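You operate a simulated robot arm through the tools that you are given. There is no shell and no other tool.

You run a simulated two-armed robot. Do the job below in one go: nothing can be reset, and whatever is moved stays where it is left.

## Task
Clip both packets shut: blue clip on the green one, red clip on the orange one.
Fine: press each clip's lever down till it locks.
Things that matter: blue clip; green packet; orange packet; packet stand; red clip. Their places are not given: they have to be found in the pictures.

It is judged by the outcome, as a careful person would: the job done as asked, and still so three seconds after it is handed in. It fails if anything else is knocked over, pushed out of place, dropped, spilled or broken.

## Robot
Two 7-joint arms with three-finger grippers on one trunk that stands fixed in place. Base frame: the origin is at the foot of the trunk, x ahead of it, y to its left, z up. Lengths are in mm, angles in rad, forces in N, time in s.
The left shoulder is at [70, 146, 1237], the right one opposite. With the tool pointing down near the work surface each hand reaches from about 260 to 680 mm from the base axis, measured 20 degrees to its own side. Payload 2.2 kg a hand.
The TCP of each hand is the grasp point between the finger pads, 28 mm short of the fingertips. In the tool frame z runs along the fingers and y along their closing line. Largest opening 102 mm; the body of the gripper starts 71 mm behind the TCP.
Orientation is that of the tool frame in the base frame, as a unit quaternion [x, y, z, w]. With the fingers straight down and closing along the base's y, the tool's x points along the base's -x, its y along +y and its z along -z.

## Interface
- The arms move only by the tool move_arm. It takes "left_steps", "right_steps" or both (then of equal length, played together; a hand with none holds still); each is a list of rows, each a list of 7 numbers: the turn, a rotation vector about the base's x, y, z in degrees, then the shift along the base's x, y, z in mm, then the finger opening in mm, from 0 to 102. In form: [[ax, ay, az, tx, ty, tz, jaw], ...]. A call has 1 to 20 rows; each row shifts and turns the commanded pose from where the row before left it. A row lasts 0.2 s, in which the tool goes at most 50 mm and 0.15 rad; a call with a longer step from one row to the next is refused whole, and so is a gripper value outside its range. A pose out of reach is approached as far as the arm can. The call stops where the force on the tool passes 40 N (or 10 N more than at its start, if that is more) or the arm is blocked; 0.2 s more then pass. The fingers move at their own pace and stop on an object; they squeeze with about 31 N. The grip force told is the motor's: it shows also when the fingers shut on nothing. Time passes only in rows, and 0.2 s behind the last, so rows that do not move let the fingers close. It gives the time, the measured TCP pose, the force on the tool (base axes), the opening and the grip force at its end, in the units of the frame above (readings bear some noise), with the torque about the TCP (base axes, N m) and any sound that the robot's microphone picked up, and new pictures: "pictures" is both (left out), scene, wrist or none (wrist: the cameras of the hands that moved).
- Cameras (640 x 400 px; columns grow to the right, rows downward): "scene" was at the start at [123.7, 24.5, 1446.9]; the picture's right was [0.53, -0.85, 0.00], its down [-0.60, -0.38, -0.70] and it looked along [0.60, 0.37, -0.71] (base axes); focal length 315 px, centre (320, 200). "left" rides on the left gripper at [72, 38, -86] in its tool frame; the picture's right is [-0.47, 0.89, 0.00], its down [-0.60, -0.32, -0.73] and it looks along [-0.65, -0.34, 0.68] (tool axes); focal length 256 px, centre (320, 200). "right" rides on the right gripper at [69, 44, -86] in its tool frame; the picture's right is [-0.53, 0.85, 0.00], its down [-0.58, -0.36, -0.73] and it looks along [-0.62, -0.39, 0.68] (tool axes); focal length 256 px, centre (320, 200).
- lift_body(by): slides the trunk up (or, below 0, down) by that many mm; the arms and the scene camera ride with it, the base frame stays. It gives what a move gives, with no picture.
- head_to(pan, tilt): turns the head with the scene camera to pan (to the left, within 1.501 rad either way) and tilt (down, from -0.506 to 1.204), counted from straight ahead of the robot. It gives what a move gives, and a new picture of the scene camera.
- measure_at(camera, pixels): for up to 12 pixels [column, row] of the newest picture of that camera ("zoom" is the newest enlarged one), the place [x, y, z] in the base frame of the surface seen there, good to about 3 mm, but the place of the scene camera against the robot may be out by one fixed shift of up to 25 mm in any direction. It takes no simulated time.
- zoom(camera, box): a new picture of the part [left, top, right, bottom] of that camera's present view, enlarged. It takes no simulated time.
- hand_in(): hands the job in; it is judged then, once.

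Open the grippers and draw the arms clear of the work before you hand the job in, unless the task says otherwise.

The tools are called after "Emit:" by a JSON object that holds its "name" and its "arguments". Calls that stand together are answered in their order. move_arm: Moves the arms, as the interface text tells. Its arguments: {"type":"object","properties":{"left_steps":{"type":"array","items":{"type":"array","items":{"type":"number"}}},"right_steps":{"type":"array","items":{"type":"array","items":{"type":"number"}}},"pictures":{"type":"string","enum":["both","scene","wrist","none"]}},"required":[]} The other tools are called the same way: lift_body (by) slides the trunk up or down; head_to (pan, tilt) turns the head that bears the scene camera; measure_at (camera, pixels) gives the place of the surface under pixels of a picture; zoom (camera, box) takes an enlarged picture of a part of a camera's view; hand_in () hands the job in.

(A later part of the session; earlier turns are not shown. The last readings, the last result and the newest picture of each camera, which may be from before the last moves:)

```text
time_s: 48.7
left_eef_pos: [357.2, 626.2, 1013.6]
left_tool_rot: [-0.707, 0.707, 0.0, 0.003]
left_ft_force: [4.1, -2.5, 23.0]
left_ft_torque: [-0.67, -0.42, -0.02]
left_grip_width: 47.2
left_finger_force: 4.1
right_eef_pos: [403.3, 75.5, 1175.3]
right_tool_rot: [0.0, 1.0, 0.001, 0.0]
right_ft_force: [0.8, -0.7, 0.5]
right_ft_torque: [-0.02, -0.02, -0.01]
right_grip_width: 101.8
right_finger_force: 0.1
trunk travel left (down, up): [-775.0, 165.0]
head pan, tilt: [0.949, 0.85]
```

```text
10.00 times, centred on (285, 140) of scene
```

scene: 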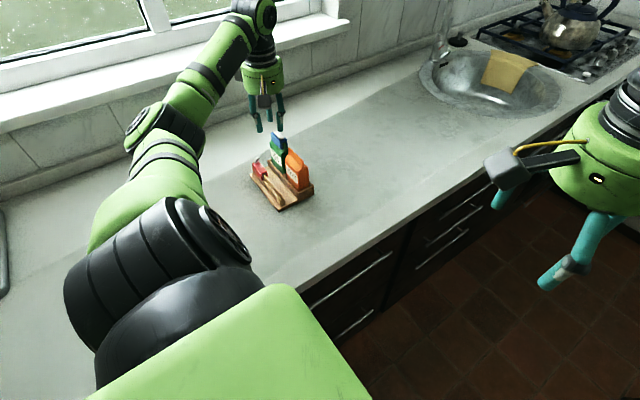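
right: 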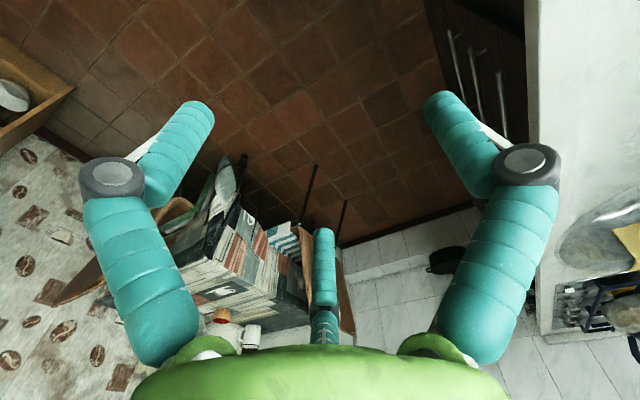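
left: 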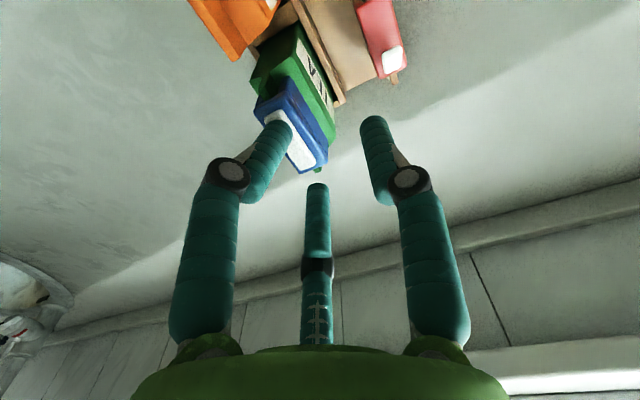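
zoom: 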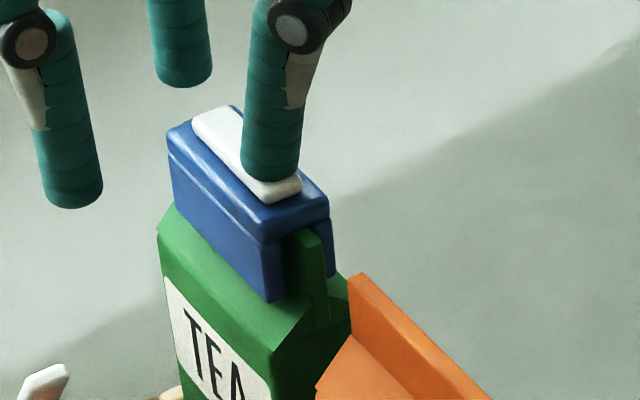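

Pressing hard bends the open finger sideways (opening drifted to 47) and tilts the packet slightly, so I back off, close the fingers above, and check that packet and clip are as before.

Emit:
{"name": "move_arm", "arguments": {"left_steps": [[0, 0, 0, 0, 0, 4, 40], [0, 0, 0, 0, 0, 10, 40], [0, 0, 0, 0, 0, 30, 40], [0, 0, 0, 9.5, -22, 0, 0], [0, 0, 0, 0, 0, 0, 0], [0, 0, 0, 0, 0, 0, 0]], "pictures": "both"}}

Emit:
{"name": "zoom", "arguments": {"camera": "left", "box": [270, 40, 390, 180]}}

Emit:
{"name": "zoom", "arguments": {"camera": "scene", "box": [265, 120, 305, 160]}}

```text
time_s: 50.1
left_eef_pos: [366.4, 605.9, 1054.1]
left_tool_rot: [-0.707, 0.707, 0.0, -0.001]
left_ft_force: [0.2, -0.2, -0.2]
left_ft_torque: [-0.01, -0.01, -0.03]
left_grip_width: 2.2
left_finger_force: 30.1
right_eef_pos: [404.8, 79.6, 1175.7]
right_tool_rot: [0.001, 1.0, 0.0, 0.0]
right_ft_force: [-0.3, 0.2, 0.8]
right_ft_torque: [0.02, -0.04, 0.0]
right_grip_width: 102.3
right_finger_force: 0.1
trunk travel left (down, up): [-775.0, 165.0]
head pan, tilt: [0.949, 0.85]
```

scene: 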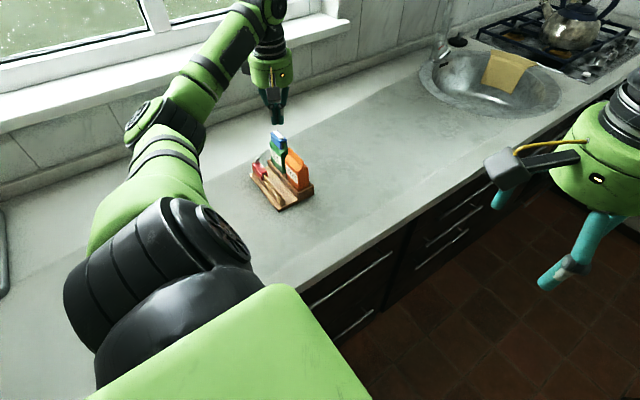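
left: 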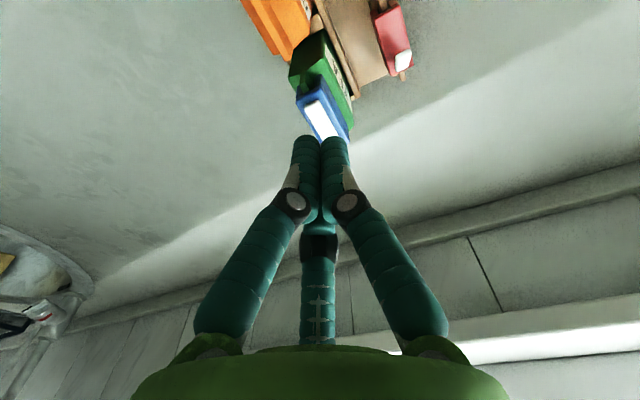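

```text
2.86 times, centred on (330, 110) of left
```

zoom: 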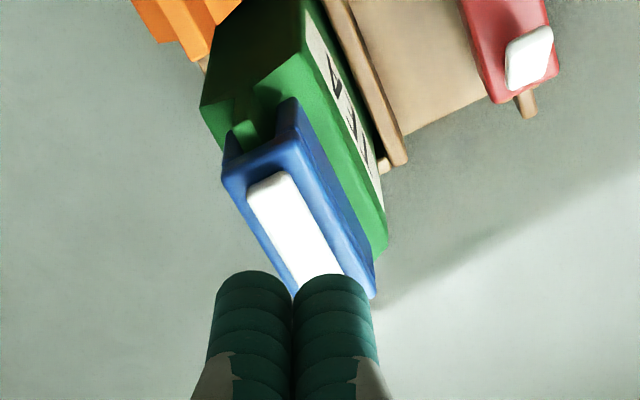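

```text
10.00 times, centred on (285, 140) of scene
```

zoom: 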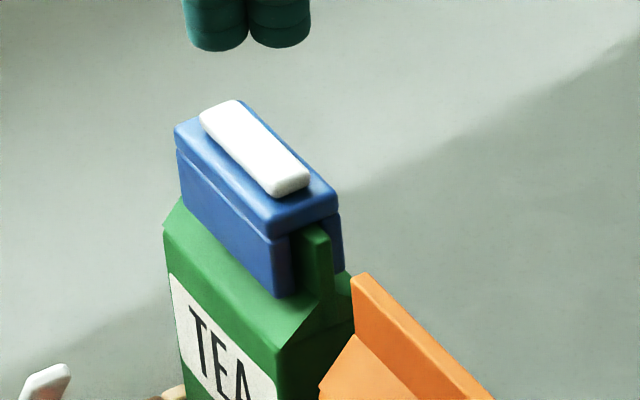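

Everything is as before. I press once more with the closed fingers centred over the lever's outer half (y≈608), building up to ~35 N.

Emit:
{"name": "move_arm", "arguments": {"left_steps": [[0, 0, 0, 1, 3, 0, 0], [0, 0, 0, 0, 0, -20, 0], [0, 0, 0, 0, 0, -12, 0], [0, 0, 0, 0, 0, -4, 0], [0, 0, 0, 0, 0, -2, 0], [0, 0, 0, 0, 0, 0, 0]], "pictures": "none"}}

Emit:
{"name": "move_arm", "arguments": {"left_steps": [[0, 0, 0, 0, 0, -1.5, 0], [0, 0, 0, 0, 0, -1.5, 0], [0, 0, 0, 0, 0, 0, 0]], "pictures": "none"}}

```text
time_s: 51.5
left_eef_pos: [368.5, 609.5, 1015.7]
left_tool_rot: [-0.707, 0.708, 0.0, -0.001]
left_ft_force: [-0.7, -0.6, 1.0]
left_ft_torque: [0.04, -0.01, -0.01]
left_grip_width: 2.3
left_finger_force: 30.7
right_eef_pos: [404.3, 79.0, 1174.7]
right_tool_rot: [0.0, 1.0, 0.0, 0.0]
right_ft_force: [-0.5, 0.1, -0.9]
right_ft_torque: [0.0, 0.0, 0.01]
right_grip_width: 101.8
right_finger_force: 0.1
trunk travel left (down, up): [-775.0, 165.0]
head pan, tilt: [0.949, 0.85]
```

```text
time_s: 52.3
left_eef_pos: [367.3, 609.3, 1014.0]
left_tool_rot: [-0.707, 0.707, -0.001, 0.001]
left_ft_force: [0.2, 1.7, 9.1]
left_ft_torque: [0.06, -0.04, 0.01]
left_grip_width: 6.0
left_finger_force: 30.8
right_eef_pos: [405.0, 78.5, 1175.2]
right_tool_rot: [-0.001, 1.0, 0.001, 0.0]
right_ft_force: [0.1, -0.4, 0.1]
right_ft_torque: [-0.02, 0.03, 0.02]
right_grip_width: 102.1
right_finger_force: 0.0
trunk travel left (down, up): [-775.0, 165.0]
head pan, tilt: [0.949, 0.85]
```

Contact 9 N at y≈616. I press on in steps to about 35 N.

Emit:
{"name": "move_arm", "arguments": {"left_steps": [[0, 0, 0, 0, 0, -1.5, 0], [0, 0, 0, 0, 0, -1.5, 0], [0, 0, 0, 0, 0, 0, 0]], "pictures": "none"}}

Emit:
{"name": "move_arm", "arguments": {"left_steps": [[0, 0, 0, 0, 0, -1.5, 0], [0, 0, 0, 0, 0, -1, 0], [0, 0, 0, 0, 0, 0, 0]], "pictures": "wrist"}}

```text
time_s: 53.1
left_eef_pos: [368.1, 608.7, 1015.0]
left_tool_rot: [-0.707, 0.707, 0.0, 0.004]
left_ft_force: [2.3, 5.2, 24.8]
left_ft_torque: [0.22, -0.13, 0.03]
left_grip_width: 6.0
left_finger_force: 30.7
right_eef_pos: [404.0, 75.9, 1175.4]
right_tool_rot: [0.0, 1.0, 0.001, 0.001]
right_ft_force: [0.6, -0.4, 0.2]
right_ft_torque: [0.02, -0.02, -0.02]
right_grip_width: 101.8
right_finger_force: 0.0
trunk travel left (down, up): [-775.0, 165.0]
head pan, tilt: [0.949, 0.85]
```

```text
time_s: 53.9
left_eef_pos: [366.2, 608.5, 1013.2]
left_tool_rot: [0.708, -0.706, -0.001, -0.006]
left_ft_force: [4.3, 4.4, 35.6]
left_ft_torque: [0.22, -0.23, -0.04]
left_grip_width: 5.9
left_finger_force: 30.8
right_eef_pos: [402.6, 74.6, 1176.6]
right_tool_rot: [0.0, 1.0, 0.002, 0.0]
right_ft_force: [-0.1, -0.5, -0.5]
right_ft_torque: [0.0, -0.02, -0.01]
right_grip_width: 102.2
right_finger_force: 0.1
trunk travel left (down, up): [-775.0, 165.0]
head pan, tilt: [0.949, 0.85]
```

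left: 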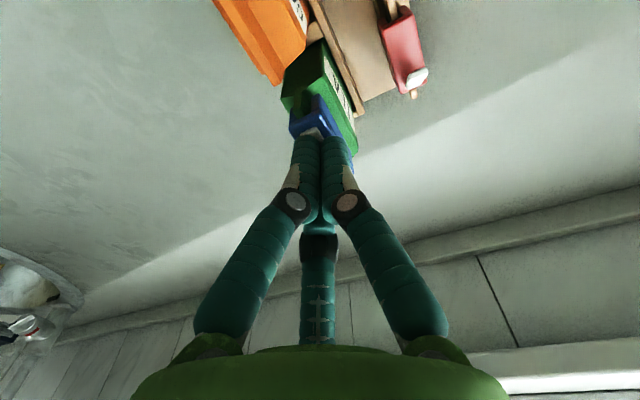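

35.6 N applied with the lever already flat and no more travel, so it is fully down. I lift off and look at the result from both cameras.

Emit:
{"name": "move_arm", "arguments": {"left_steps": [[0, 0, 0, 0, 0, 6, 0], [0, 0, 0, 0, 0, 10, 0], [0, 0, 0, 0, 0, 30, 0], [0, 0, 0, 0, 0, 30, 0], [0, 0, 0, -20, -30, 0, 50], [0, 0, 0, -20, -30, 0, 60], [0, 0, 0, 0, 0, 0, 60]], "pictures": "both"}}

Emit:
{"name": "zoom", "arguments": {"camera": "left", "box": [250, 50, 410, 210]}}

Emit:
{"name": "zoom", "arguments": {"camera": "scene", "box": [250, 125, 320, 210]}}

```text
time_s: 55.5
left_eef_pos: [327.6, 551.8, 1081.8]
left_tool_rot: [0.707, -0.707, 0.001, 0.001]
left_ft_force: [0.3, 0.7, -0.1]
left_ft_torque: [0.0, 0.02, 0.01]
left_grip_width: 59.8
left_finger_force: 0.1
right_eef_pos: [406.5, 80.3, 1174.2]
right_tool_rot: [-0.001, 1.0, 0.0, -0.001]
right_ft_force: [0.1, 0.0, -0.8]
right_ft_torque: [-0.02, 0.03, 0.0]
right_grip_width: 101.7
right_finger_force: 0.1
trunk travel left (down, up): [-775.0, 165.0]
head pan, tilt: [0.949, 0.85]
```

scene: 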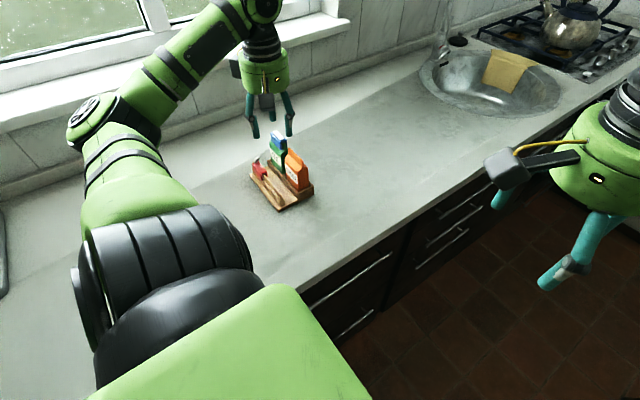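
left: 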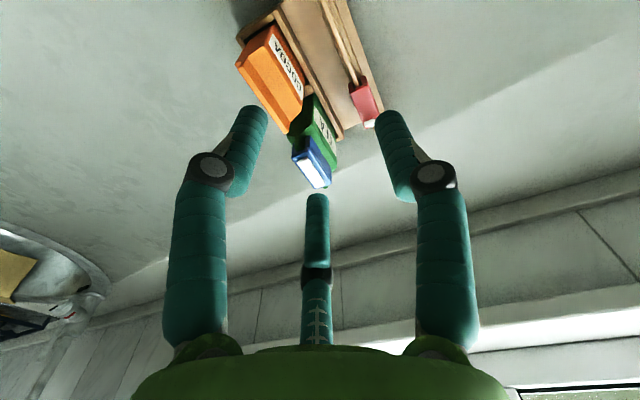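

```text
2.50 times, centred on (330, 130) of left
```

zoom: 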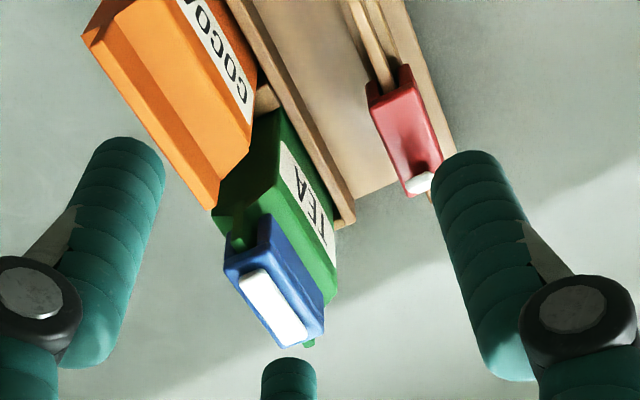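

```text
4.71 times, centred on (285, 168) of scene
```

zoom: 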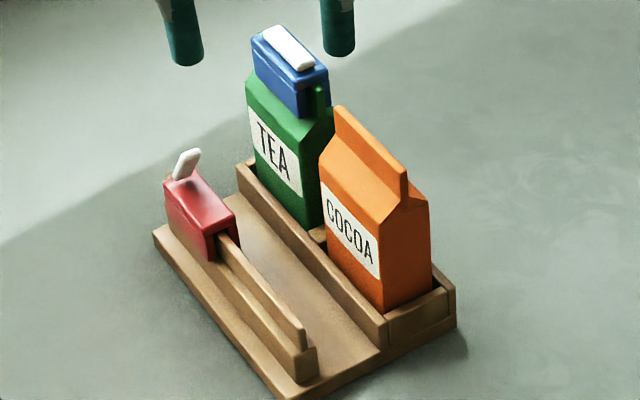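

Blue clip is done: lever flat, packets upright, stand in place. Now I go above the red clip at about (314, 616, 990) with opening 60 and look closely.

Emit:
{"name": "move_arm", "arguments": {"left_steps": [[0, 0, 0, -7.5, 32.5, 0, 60], [0, 0, 0, -7.5, 32.5, 0, 60], [0, 0, 0, 0, 0, -45, 60], [0, 0, 0, 0, 0, -45, 60], [0, 0, 0, 0, 0, 0, 60], [0, 0, 0, 0, 0, 0, 60]], "pictures": "both"}}

Emit:
{"name": "zoom", "arguments": {"camera": "left", "box": [270, 20, 390, 150]}}

```text
time_s: 56.9
left_eef_pos: [315.0, 616.1, 992.4]
left_tool_rot: [0.707, -0.707, 0.0, 0.0]
left_ft_force: [0.8, 0.0, -0.3]
left_ft_torque: [-0.03, 0.01, -0.01]
left_grip_width: 59.8
left_finger_force: 0.0
right_eef_pos: [404.5, 80.5, 1175.2]
right_tool_rot: [0.0, 1.0, 0.001, 0.0]
right_ft_force: [0.3, -0.2, 0.9]
right_ft_torque: [-0.02, 0.0, -0.02]
right_grip_width: 101.9
right_finger_force: 0.0
trunk travel left (down, up): [-775.0, 165.0]
head pan, tilt: [0.949, 0.85]
```

scene: 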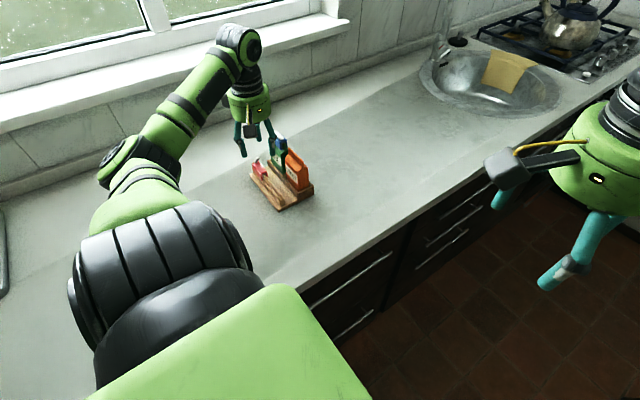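
left: 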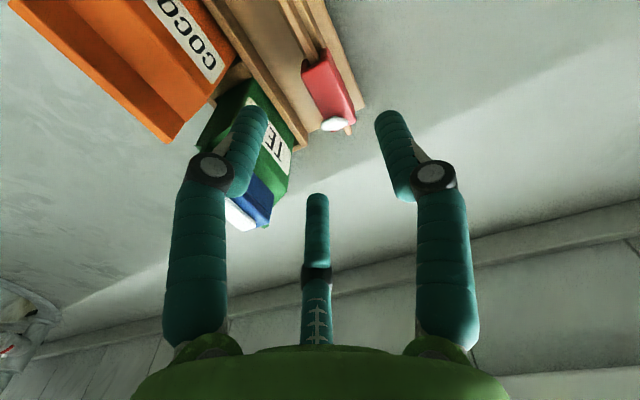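

```text
3.08 times, centred on (330, 85) of left
```

zoom: 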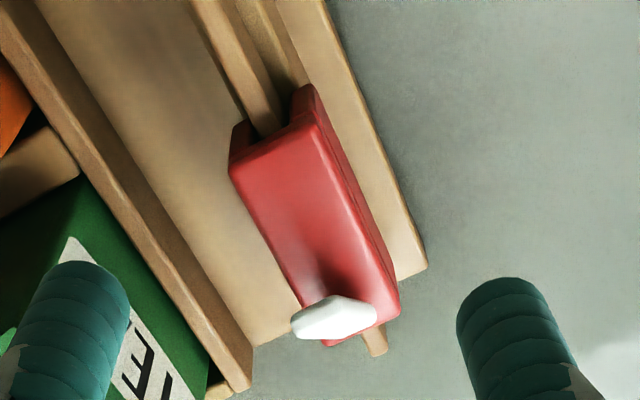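

I measure the red clip's corners and lever in this view.

Emit:
{"name": "measure_at", "arguments": {"camera": "zoom", "pixels": [[232, 172], [318, 120], [393, 305], [328, 343], [295, 290], [300, 330], [330, 320], [370, 312], [250, 190], [230, 160], [375, 345], [350, 200]]}}

```text
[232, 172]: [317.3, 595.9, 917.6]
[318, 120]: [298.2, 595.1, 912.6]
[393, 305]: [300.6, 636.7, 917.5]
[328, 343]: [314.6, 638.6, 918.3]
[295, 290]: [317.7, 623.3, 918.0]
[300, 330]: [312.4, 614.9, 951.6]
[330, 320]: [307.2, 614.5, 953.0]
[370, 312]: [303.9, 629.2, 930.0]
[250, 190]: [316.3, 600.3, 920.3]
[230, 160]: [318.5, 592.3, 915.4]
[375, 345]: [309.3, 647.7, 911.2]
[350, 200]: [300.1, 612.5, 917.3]
```

Red clip centre ≈(308, 616.5). I descend to z≈924 with TCP ≈(314.5, 616.7), then check the pose.

Emit:
{"name": "move_arm", "arguments": {"left_steps": [[0, 0, 0, 0, 0.5, -20, 60], [0, 0, 0, 0, 0, -20, 60], [0, 0, 0, 0, 0, -16, 60], [0, 0, 0, 0, 0, -11, 60], [0, 0, 0, 0, 0, 0, 50], [0, 0, 0, 0, 0, 0, 42]], "pictures": "both"}}

Emit:
{"name": "zoom", "arguments": {"camera": "left", "box": [220, 70, 420, 220]}}

Emit:
{"name": "zoom", "arguments": {"camera": "scene", "box": [240, 115, 320, 210]}}

```text
time_s: 58.3
left_eef_pos: [312.8, 616.1, 925.9]
left_tool_rot: [-0.707, 0.707, -0.001, 0.001]
left_ft_force: [0.4, 0.0, 0.4]
left_ft_torque: [0.02, -0.01, -0.01]
left_grip_width: 42.0
left_finger_force: 0.0
right_eef_pos: [404.8, 78.6, 1175.5]
right_tool_rot: [0.0, 1.0, 0.0, 0.0]
right_ft_force: [-0.1, 0.8, 0.1]
right_ft_torque: [-0.01, 0.03, 0.0]
right_grip_width: 101.7
right_finger_force: 0.0
trunk travel left (down, up): [-775.0, 165.0]
head pan, tilt: [0.949, 0.85]
```

scene: 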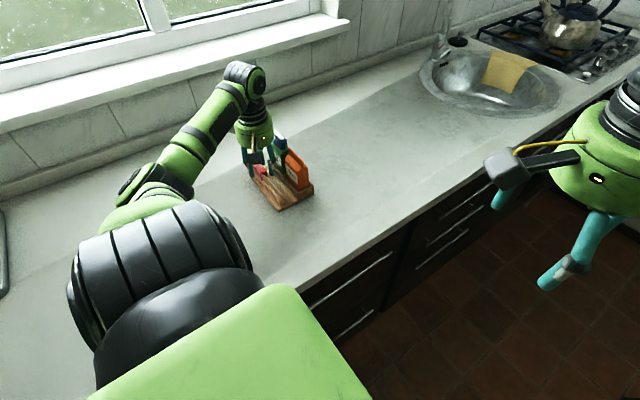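
left: 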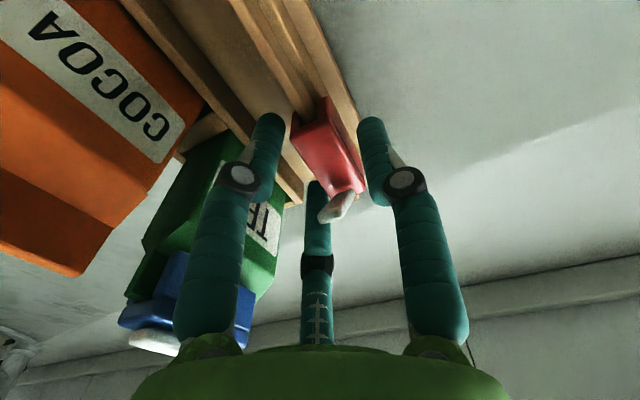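

```text
2.67 times, centred on (320, 145) of left
```

zoom: 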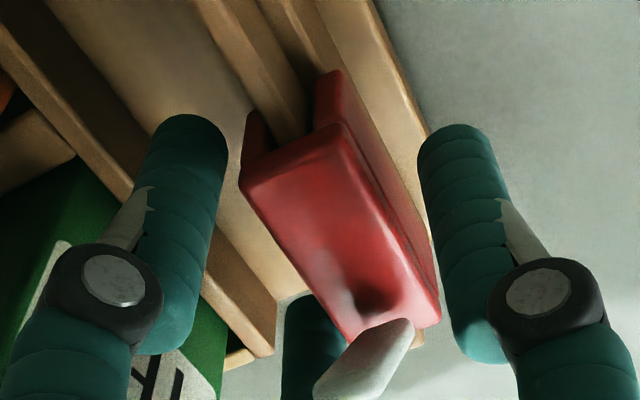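

```text
4.21 times, centred on (280, 162) of scene
```

zoom: 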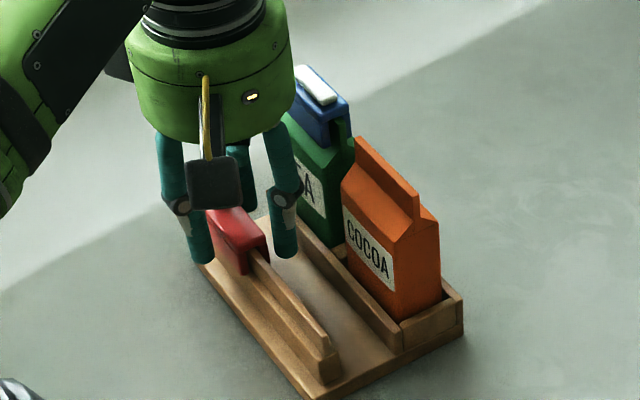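

The view matches the blue grasp. I nudge +1 in x and close to 33 in stages, reading the pose and forces.

Emit:
{"name": "move_arm", "arguments": {"left_steps": [[0, 0, 0, 1, 0.3, 0, 40], [0, 0, 0, 0, 0, 0, 36], [0, 0, 0, 0, 0, 0, 33], [0, 0, 0, 0, 0, 0, 32], [0, 0, 0, 0, 0, 0, 32]], "pictures": "wrist"}}

Emit:
{"name": "zoom", "arguments": {"camera": "left", "box": [220, 70, 420, 220]}}

```text
time_s: 59.5
left_eef_pos: [313.4, 615.5, 926.2]
left_tool_rot: [0.707, -0.707, 0.0, 0.0]
left_ft_force: [-0.2, -0.6, -0.3]
left_ft_torque: [-0.01, 0.03, 0.0]
left_grip_width: 32.3
left_finger_force: 0.1
right_eef_pos: [405.6, 79.5, 1174.9]
right_tool_rot: [0.0, 1.0, 0.0, 0.0]
right_ft_force: [-0.1, -0.3, 0.0]
right_ft_torque: [0.01, 0.03, 0.04]
right_grip_width: 102.0
right_finger_force: 0.0
trunk travel left (down, up): [-775.0, 165.0]
head pan, tilt: [0.949, 0.85]
```

left: 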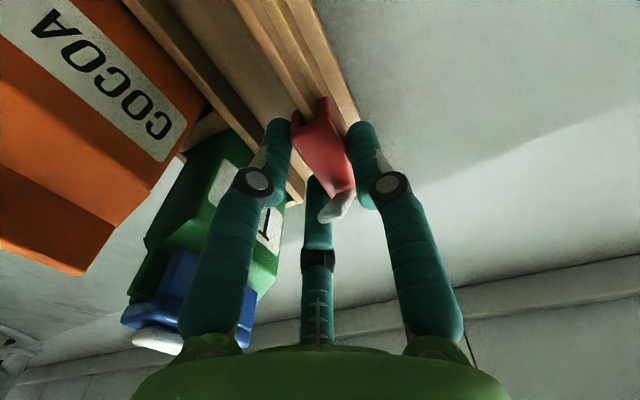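

```text
2.67 times, centred on (320, 145) of left
```

zoom: 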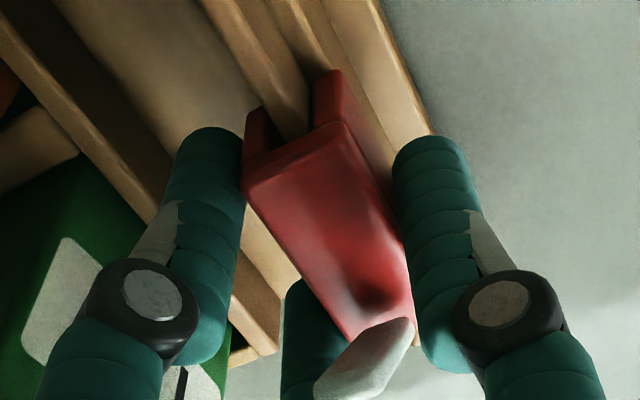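

Fingers are nearly touching with no force. I lower 1.5 mm and close fully to grip.

Emit:
{"name": "move_arm", "arguments": {"left_steps": [[0, 0, 0, 0, 0, -1.5, 32], [0, 0, 0, 0, 0, 0, 30], [0, 0, 0, 0, 0, 0, 29], [0, 0, 0, 0, 0, 0, 27], [0, 0, 0, 0, 0, 0, 22]], "pictures": "wrist"}}

Emit:
{"name": "zoom", "arguments": {"camera": "left", "box": [220, 70, 420, 220]}}

```text
time_s: 60.7
left_eef_pos: [314.9, 616.9, 924.9]
left_tool_rot: [0.707, -0.707, 0.0, 0.0]
left_ft_force: [-3.8, 0.7, -0.3]
left_ft_torque: [-0.03, 0.11, -0.05]
left_grip_width: 29.3
left_finger_force: 31.2
right_eef_pos: [406.1, 78.4, 1175.5]
right_tool_rot: [0.0, 1.0, 0.0, -0.001]
right_ft_force: [0.5, -0.2, 1.4]
right_ft_torque: [0.01, 0.0, 0.01]
right_grip_width: 102.1
right_finger_force: 0.0
trunk travel left (down, up): [-775.0, 165.0]
head pan, tilt: [0.949, 0.85]
```

left: 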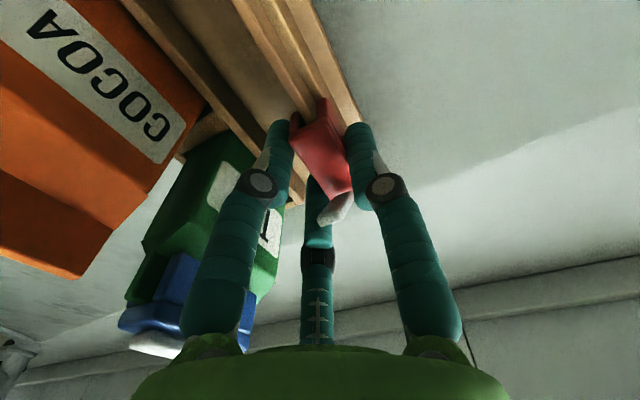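

```text
2.67 times, centred on (320, 145) of left
```

zoom: 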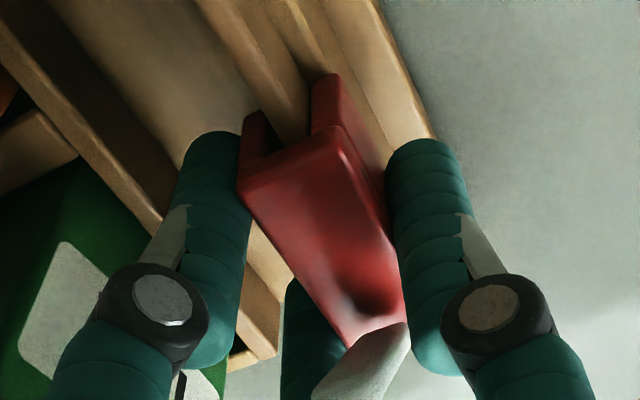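

Gripped at 29.3 with a small side force of -3.8 N in x; I ease -0.8 mm in x to null it and lift slowly.

Emit:
{"name": "move_arm", "arguments": {"left_steps": [[0, 0, 0, -0.8, 0, 0, 22], [0, 0, 0, 0, 0, 4, 22], [0, 0, 0, 0, 0, 6, 22], [0, 0, 0, 0, 0, 10, 22], [0, 0, 0, 0, 0, 10, 22], [0, 0, 0, 0, 0, 10, 22], [0, 0, 0, 0, 0, 0, 22]], "pictures": "both"}}

Emit:
{"name": "zoom", "arguments": {"camera": "left", "box": [220, 50, 420, 220]}}

Emit:
{"name": "zoom", "arguments": {"camera": "scene", "box": [240, 115, 320, 210]}}

```text
time_s: 62.3
left_eef_pos: [315.3, 617.2, 964.2]
left_tool_rot: [0.707, -0.707, -0.001, 0.0]
left_ft_force: [0.5, -0.6, 0.0]
left_ft_torque: [-0.02, -0.02, -0.01]
left_grip_width: 29.2
left_finger_force: 31.1
right_eef_pos: [405.8, 79.0, 1175.6]
right_tool_rot: [0.0, 1.0, 0.0, 0.0]
right_ft_force: [-0.1, 0.2, -0.2]
right_ft_torque: [0.03, -0.02, -0.02]
right_grip_width: 102.2
right_finger_force: 0.0
trunk travel left (down, up): [-775.0, 165.0]
head pan, tilt: [0.949, 0.85]
```

scene: 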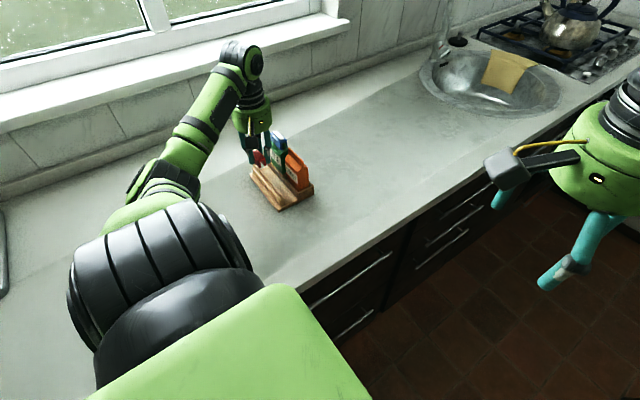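
left: 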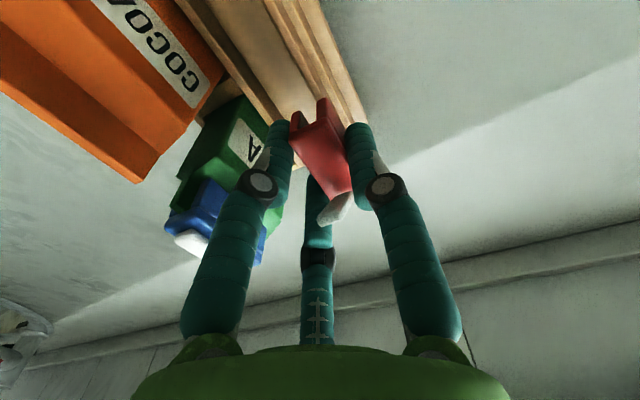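

```text
2.35 times, centred on (320, 135) of left
```

zoom: 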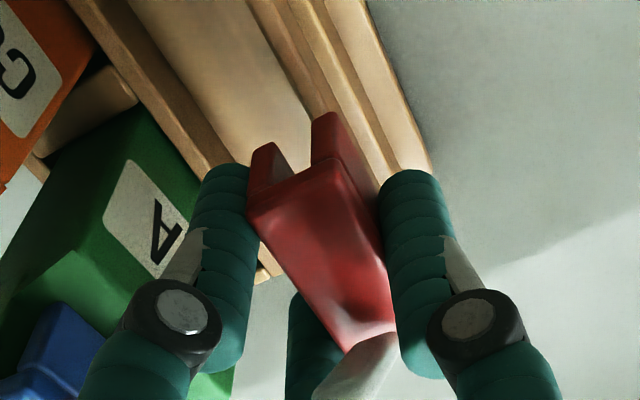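

```text
4.21 times, centred on (280, 162) of scene
```

zoom: 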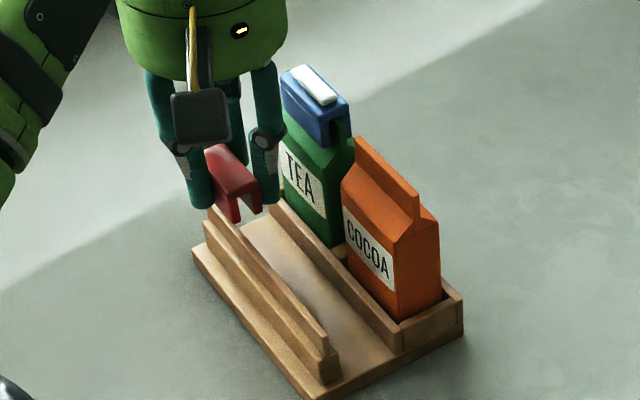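

The red clip is held level. I raise it 90 mm and carry it over the orange fin (≈371.3, 545).

Emit:
{"name": "move_arm", "arguments": {"left_steps": [[0, 0, 0, 0, 0, 45, 22], [0, 0, 0, 0, 0, 45, 22], [0, 0, 0, 21, -24, 0, 22], [0, 0, 0, 21, -24, 0, 22], [0, 0, 0, 21, -24, 0, 22], [0, 0, 0, 0, 0, 0, 22], [0, 0, 0, 0, 0, 0, 22]], "pictures": "both"}}

Emit:
{"name": "zoom", "arguments": {"camera": "left", "box": [270, 0, 390, 150]}}

Emit:
{"name": "zoom", "arguments": {"camera": "scene", "box": [250, 110, 330, 200]}}

```text
time_s: 63.9
left_eef_pos: [378.4, 543.8, 1056.1]
left_tool_rot: [-0.707, 0.707, 0.0, 0.0]
left_ft_force: [0.6, -0.4, -0.6]
left_ft_torque: [0.0, 0.02, -0.01]
left_grip_width: 29.0
left_finger_force: 31.1
right_eef_pos: [404.6, 78.8, 1174.6]
right_tool_rot: [0.0, 1.0, 0.0, 0.0]
right_ft_force: [-0.1, 0.5, 0.2]
right_ft_torque: [-0.03, 0.0, 0.01]
right_grip_width: 102.0
right_finger_force: 0.0
trunk travel left (down, up): [-775.0, 165.0]
head pan, tilt: [0.949, 0.85]
```

scene: 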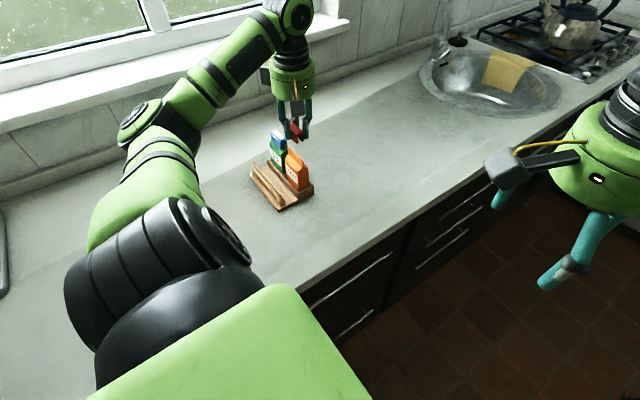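
left: 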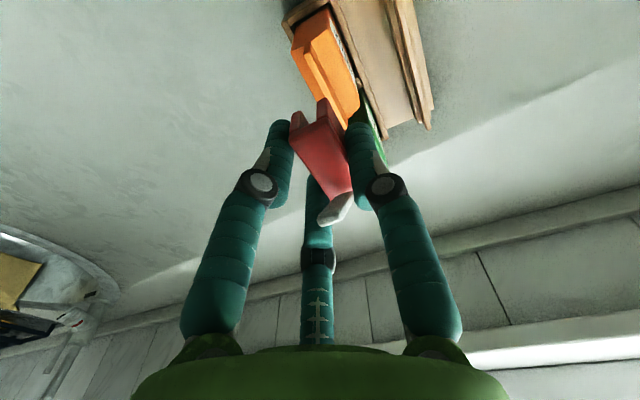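

```text
2.67 times, centred on (330, 75) of left
```

zoom: 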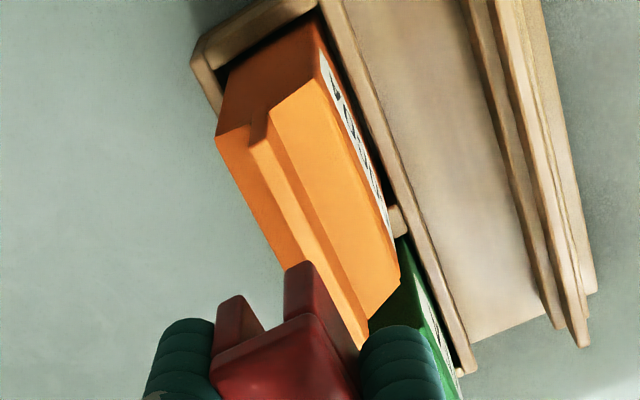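

```text
4.44 times, centred on (290, 155) of scene
```

zoom: 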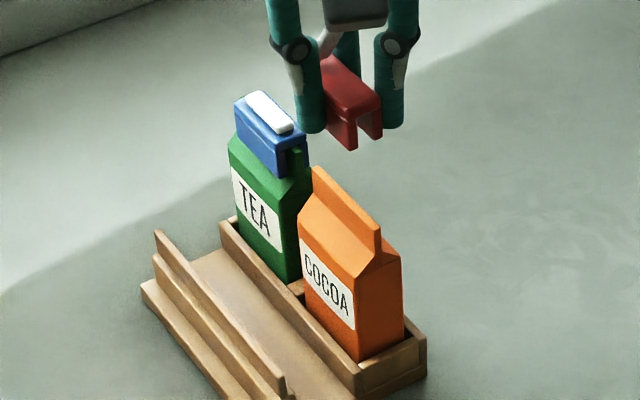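

I re-zoom the wrist view and measure the orange fin's top and the red clip's wall ends.

Emit:
{"name": "zoom", "arguments": {"camera": "left", "box": [270, 0, 390, 150]}}

Emit:
{"name": "measure_at", "arguments": {"camera": "zoom", "pixels": [[255, 150], [262, 165], [280, 200], [300, 235], [320, 270], [345, 315], [357, 338], [250, 155], [268, 145], [260, 130], [225, 135], [285, 180]]}}

Emit:
{"name": "measure_at", "arguments": {"camera": "zoom", "pixels": [[230, 308], [240, 302], [250, 330], [290, 280], [305, 270], [285, 300], [213, 365], [322, 330], [225, 345], [315, 285], [218, 320], [330, 300]]}}

```text
2.67 times, centred on (330, 75) of left
```

zoom: 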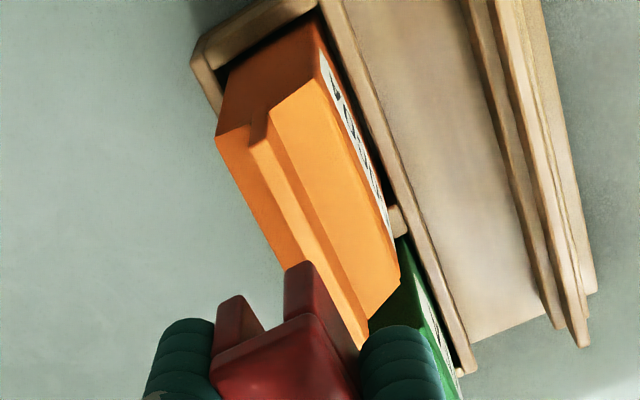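

```text
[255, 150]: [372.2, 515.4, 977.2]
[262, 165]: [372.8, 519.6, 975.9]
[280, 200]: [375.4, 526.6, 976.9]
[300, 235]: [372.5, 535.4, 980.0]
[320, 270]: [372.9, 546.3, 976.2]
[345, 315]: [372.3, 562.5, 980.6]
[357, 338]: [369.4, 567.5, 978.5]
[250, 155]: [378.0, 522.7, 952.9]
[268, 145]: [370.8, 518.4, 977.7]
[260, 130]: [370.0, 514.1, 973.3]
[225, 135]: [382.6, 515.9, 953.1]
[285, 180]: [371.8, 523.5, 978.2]
```

```text
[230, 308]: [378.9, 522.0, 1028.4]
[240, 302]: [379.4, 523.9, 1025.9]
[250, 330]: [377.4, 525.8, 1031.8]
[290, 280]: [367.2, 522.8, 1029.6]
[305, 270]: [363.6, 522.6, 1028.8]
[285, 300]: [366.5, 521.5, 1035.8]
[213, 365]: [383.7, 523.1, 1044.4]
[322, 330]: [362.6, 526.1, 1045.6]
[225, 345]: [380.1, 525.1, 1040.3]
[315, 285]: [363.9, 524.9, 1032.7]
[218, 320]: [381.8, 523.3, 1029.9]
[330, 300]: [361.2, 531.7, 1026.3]
```

The slot (≈372.5) already lines up with the orange fin (≈372.2). I lower 40 mm to just above the fin and check.

Emit:
{"name": "move_arm", "arguments": {"left_steps": [[0, 0, 0, 0, 0, -20, 22], [0, 0, 0, 0, 0, -15, 22], [0, 0, 0, 0, 0, -6, 22], [0, 0, 0, 0, 0, 0, 22]], "pictures": "both"}}

Emit:
{"name": "zoom", "arguments": {"camera": "scene", "box": [260, 115, 320, 175]}}

Emit:
{"name": "zoom", "arguments": {"camera": "left", "box": [285, 60, 365, 150]}}

```text
time_s: 64.9
left_eef_pos: [374.9, 543.4, 1015.6]
left_tool_rot: [0.707, -0.707, 0.0, 0.0]
left_ft_force: [0.0, -0.3, 0.1]
left_ft_torque: [0.03, -0.02, 0.0]
left_grip_width: 29.2
left_finger_force: 30.1
right_eef_pos: [405.9, 79.0, 1175.0]
right_tool_rot: [0.0, 1.0, 0.0, -0.001]
right_ft_force: [-1.1, 0.3, -0.1]
right_ft_torque: [0.01, -0.01, -0.05]
right_grip_width: 102.0
right_finger_force: 0.2
trunk travel left (down, up): [-775.0, 165.0]
head pan, tilt: [0.949, 0.85]
```

scene: 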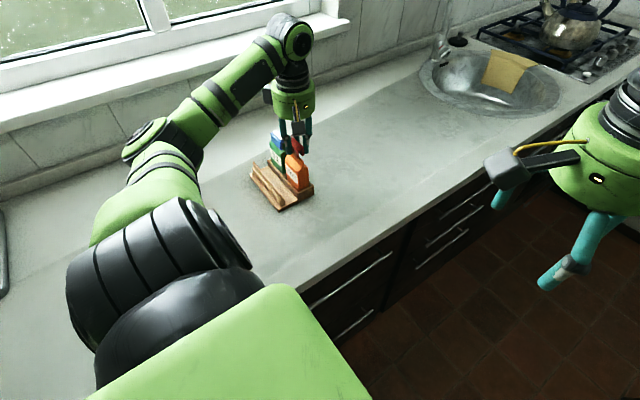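
left: 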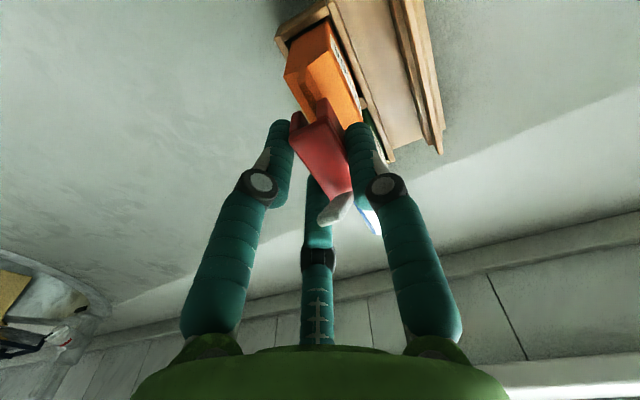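

```text
6.67 times, centred on (290, 145) of scene
```

zoom: 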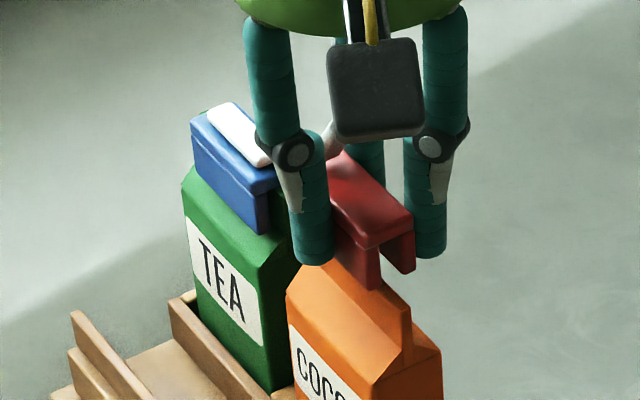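

```text
4.44 times, centred on (325, 105) of left
```

zoom: 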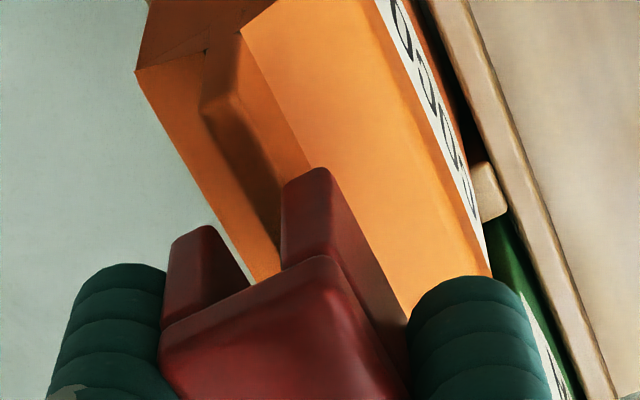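

The clip is just above the fin. I measure the wall ends and fin edges again, since the x reading dropped to ≈375.

Emit:
{"name": "measure_at", "arguments": {"camera": "zoom", "pixels": [[205, 115], [220, 110], [240, 100], [230, 145], [245, 170], [260, 200], [272, 230], [225, 150], [250, 150], [265, 170], [210, 60], [240, 180]]}}

Emit:
{"name": "measure_at", "arguments": {"camera": "zoom", "pixels": [[190, 240], [207, 232], [225, 262], [240, 285], [288, 200], [310, 178], [325, 172], [285, 255], [330, 215], [165, 340], [335, 270], [300, 225]]}}

Emit:
{"name": "move_arm", "arguments": {"left_steps": [[0, 0, 0, 0, 0, 0, 22]], "pictures": "none"}}

Emit:
{"name": "move_arm", "arguments": {"left_steps": [[0, 0, 0, 0, 0, 0, 22]], "pictures": "none"}}

```text
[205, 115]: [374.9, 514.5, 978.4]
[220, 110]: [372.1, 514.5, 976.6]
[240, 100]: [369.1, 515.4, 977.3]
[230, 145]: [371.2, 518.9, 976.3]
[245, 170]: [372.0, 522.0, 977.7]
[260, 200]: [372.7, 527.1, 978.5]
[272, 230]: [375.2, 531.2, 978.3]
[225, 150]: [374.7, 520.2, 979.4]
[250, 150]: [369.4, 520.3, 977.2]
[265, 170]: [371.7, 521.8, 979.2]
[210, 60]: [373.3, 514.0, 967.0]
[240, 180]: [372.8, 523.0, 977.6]
```

```text
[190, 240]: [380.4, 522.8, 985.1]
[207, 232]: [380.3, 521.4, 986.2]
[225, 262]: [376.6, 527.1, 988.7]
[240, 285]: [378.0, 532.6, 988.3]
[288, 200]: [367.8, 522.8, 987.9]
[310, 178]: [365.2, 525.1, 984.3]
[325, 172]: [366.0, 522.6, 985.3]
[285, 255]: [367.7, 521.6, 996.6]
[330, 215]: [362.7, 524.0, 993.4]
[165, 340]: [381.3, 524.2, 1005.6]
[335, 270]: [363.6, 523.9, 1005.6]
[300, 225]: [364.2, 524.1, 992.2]
```

```text
time_s: 65.3
left_eef_pos: [378.1, 544.1, 1015.7]
left_tool_rot: [-0.707, 0.707, 0.001, 0.0]
left_ft_force: [0.0, -0.1, 0.4]
left_ft_torque: [-0.01, -0.02, -0.03]
left_grip_width: 28.8
left_finger_force: 31.2
right_eef_pos: [405.0, 79.1, 1174.9]
right_tool_rot: [0.001, 1.0, 0.0, 0.0]
right_ft_force: [0.1, 0.3, 0.2]
right_ft_torque: [0.03, 0.02, 0.0]
right_grip_width: 102.1
right_finger_force: 0.0
trunk travel left (down, up): [-775.0, 165.0]
head pan, tilt: [0.949, 0.85]
```

```text
time_s: 65.7
left_eef_pos: [378.0, 543.1, 1014.2]
left_tool_rot: [-0.707, 0.707, 0.001, 0.001]
left_ft_force: [0.0, 1.0, -0.5]
left_ft_torque: [0.04, 0.02, -0.01]
left_grip_width: 29.1
left_finger_force: 30.8
right_eef_pos: [406.2, 78.8, 1174.4]
right_tool_rot: [0.0, 1.0, -0.001, -0.001]
right_ft_force: [-1.4, 0.2, -0.1]
right_ft_torque: [-0.01, -0.03, 0.02]
right_grip_width: 101.8
right_finger_force: 0.1
trunk travel left (down, up): [-775.0, 165.0]
head pan, tilt: [0.949, 0.85]
```

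Slot 367.7–377 straddles the fin 369–375. I lower in small steps.

Emit:
{"name": "move_arm", "arguments": {"left_steps": [[0, 0, 0, 0, 1, -4, 22], [0, 0, 0, 0, 0, -4, 22], [0, 0, 0, 0, 0, -4, 22], [0, 0, 0, 0, 0, -3, 22], [0, 0, 0, 0, 0, -3, 22], [0, 0, 0, 0, 0, -2, 22], [0, 0, 0, 0, 0, 0, 22]], "pictures": "both"}}

Emit:
{"name": "zoom", "arguments": {"camera": "scene", "box": [270, 125, 310, 165]}}

```text
time_s: 67.3
left_eef_pos: [376.1, 545.0, 994.0]
left_tool_rot: [0.707, -0.707, 0.001, 0.0]
left_ft_force: [-0.1, 0.1, -0.5]
left_ft_torque: [0.0, 0.0, 0.04]
left_grip_width: 29.4
left_finger_force: 30.7
right_eef_pos: [405.6, 79.8, 1175.1]
right_tool_rot: [0.0, 1.0, 0.0, 0.0]
right_ft_force: [0.5, -0.2, -0.6]
right_ft_torque: [0.0, -0.01, 0.0]
right_grip_width: 101.9
right_finger_force: 0.0
trunk travel left (down, up): [-775.0, 165.0]
head pan, tilt: [0.949, 0.85]
```

scene: 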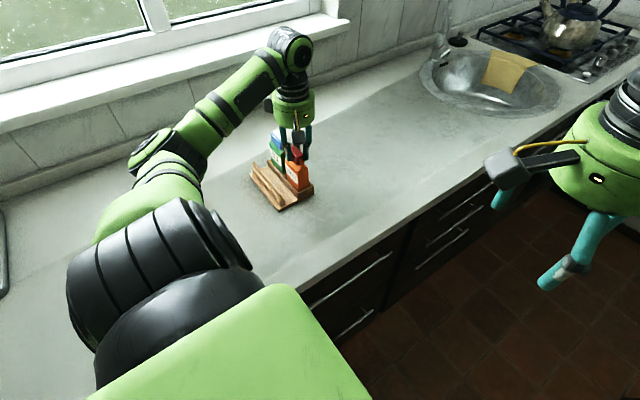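
left: 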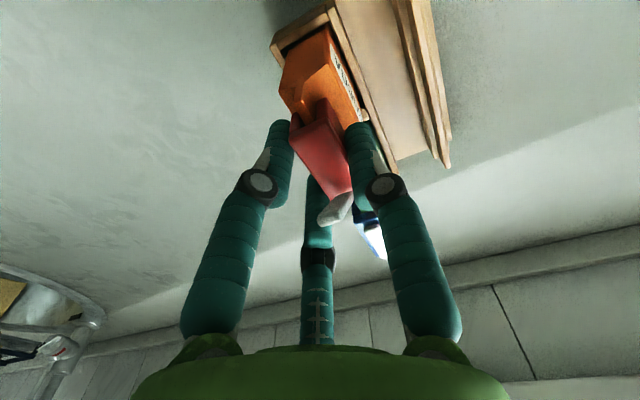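

```text
10.00 times, centred on (290, 145) of scene
```

zoom: 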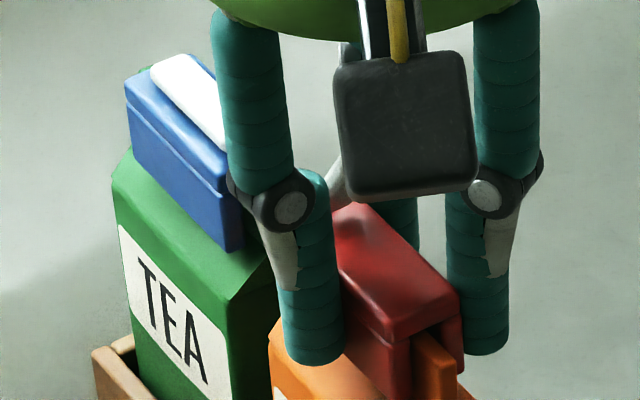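

The fin is in the slot and forces are near zero. I continue in 1 mm steps until contact.

Emit:
{"name": "move_arm", "arguments": {"left_steps": [[0, 0, 0, 0, 0, -1, 22], [0, 0, 0, 0, 0, -1, 22], [0, 0, 0, 0, 0, 0, 22]], "pictures": "none"}}

Emit:
{"name": "move_arm", "arguments": {"left_steps": [[0, 0, 0, 0, 0, -1, 22], [0, 0, 0, 0, 0, 0, 22]], "pictures": "none"}}

Emit:
{"name": "move_arm", "arguments": {"left_steps": [[0, 0, 0, 0, 0, -1, 22], [0, 0, 0, 0, 0, 0, 22]], "pictures": "none"}}

```text
time_s: 68.1
left_eef_pos: [376.2, 544.5, 992.1]
left_tool_rot: [-0.707, 0.708, 0.001, 0.001]
left_ft_force: [0.2, 0.0, -0.1]
left_ft_torque: [0.0, -0.01, 0.0]
left_grip_width: 29.1
left_finger_force: 31.1
right_eef_pos: [405.8, 79.1, 1174.6]
right_tool_rot: [0.001, 1.0, 0.0, 0.0]
right_ft_force: [0.5, 0.3, 0.5]
right_ft_torque: [-0.02, 0.0, 0.01]
right_grip_width: 102.2
right_finger_force: 0.1
trunk travel left (down, up): [-775.0, 165.0]
head pan, tilt: [0.949, 0.85]
```

```text
time_s: 68.7
left_eef_pos: [377.7, 545.4, 991.7]
left_tool_rot: [-0.707, 0.707, 0.0, 0.002]
left_ft_force: [0.6, -0.1, 3.2]
left_ft_torque: [-0.01, 0.02, -0.04]
left_grip_width: 28.8
left_finger_force: 31.0
right_eef_pos: [405.2, 79.6, 1176.6]
right_tool_rot: [-0.001, 1.0, 0.0, 0.0]
right_ft_force: [0.5, 0.8, -0.9]
right_ft_torque: [0.03, 0.0, 0.0]
right_grip_width: 101.9
right_finger_force: 0.1
trunk travel left (down, up): [-775.0, 165.0]
head pan, tilt: [0.949, 0.85]
```

```text
time_s: 69.3
left_eef_pos: [377.0, 545.0, 991.5]
left_tool_rot: [0.707, -0.707, 0.0, -0.001]
left_ft_force: [0.5, 1.7, 6.4]
left_ft_torque: [0.02, 0.06, -0.03]
left_grip_width: 29.1
left_finger_force: 30.9
right_eef_pos: [405.3, 79.4, 1175.6]
right_tool_rot: [0.0, 1.0, 0.0, 0.0]
right_ft_force: [0.0, -0.3, 0.1]
right_ft_torque: [0.01, 0.02, -0.01]
right_grip_width: 102.1
right_finger_force: 0.0
trunk travel left (down, up): [-775.0, 165.0]
head pan, tilt: [0.949, 0.85]
```

Seated with 6.4 N centred contact. I ease off 1 mm and open to 48.

Emit:
{"name": "move_arm", "arguments": {"left_steps": [[0, 0, 0, 0, 0, 1, 29], [0, 0, 0, 0, 0, 0, 33], [0, 0, 0, 0, 0, 0, 40], [0, 0, 0, 0, 0, 0, 46], [0, 0, 0, 0, 0, 0, 46]], "pictures": "both"}}

Emit:
{"name": "zoom", "arguments": {"camera": "scene", "box": [270, 125, 310, 165]}}

Emit:
{"name": "zoom", "arguments": {"camera": "left", "box": [250, 40, 400, 240]}}

```text
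time_s: 70.5
left_eef_pos: [378.2, 545.9, 990.9]
left_tool_rot: [-0.707, 0.707, 0.0, 0.0]
left_ft_force: [0.4, -0.7, 0.0]
left_ft_torque: [0.04, 0.01, 0.04]
left_grip_width: 46.1
left_finger_force: 0.1
right_eef_pos: [405.8, 78.8, 1174.6]
right_tool_rot: [0.001, 1.0, 0.001, 0.0]
right_ft_force: [0.4, -0.2, -0.1]
right_ft_torque: [0.02, 0.02, 0.02]
right_grip_width: 101.8
right_finger_force: 0.0
trunk travel left (down, up): [-775.0, 165.0]
head pan, tilt: [0.949, 0.85]
```

scene: 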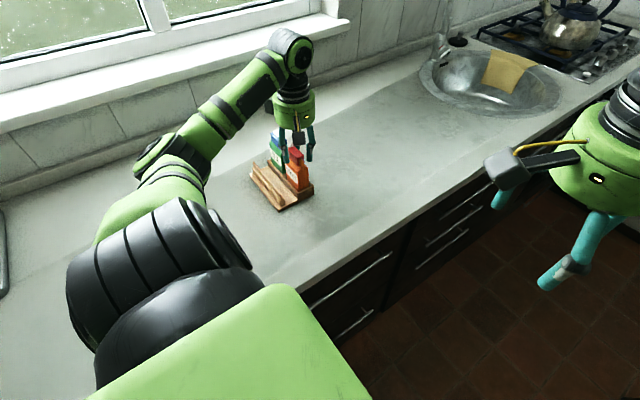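
left: 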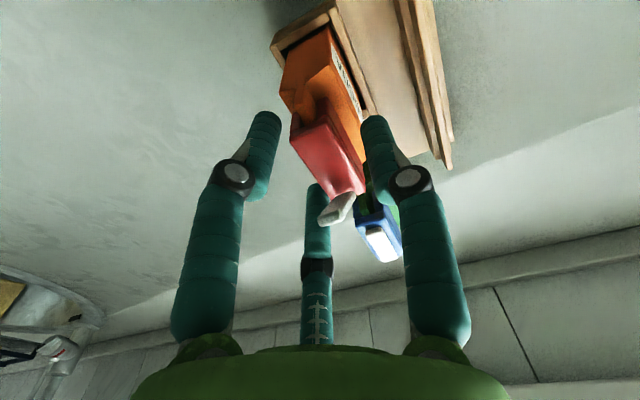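

```text
10.00 times, centred on (290, 145) of scene
```

zoom: 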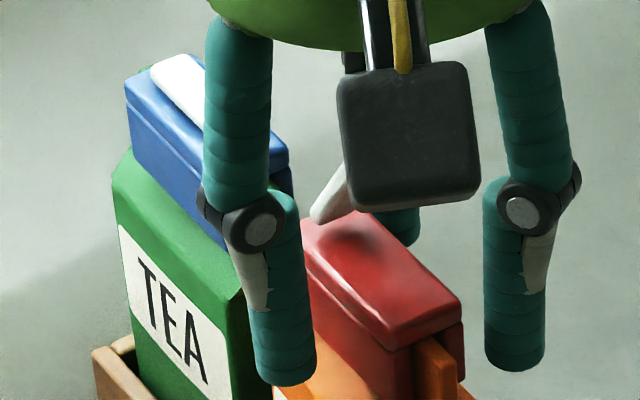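

```text
2.00 times, centred on (325, 140) of left
```

zoom: 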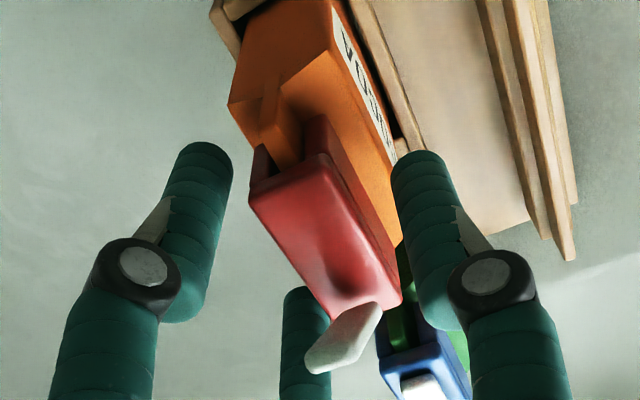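

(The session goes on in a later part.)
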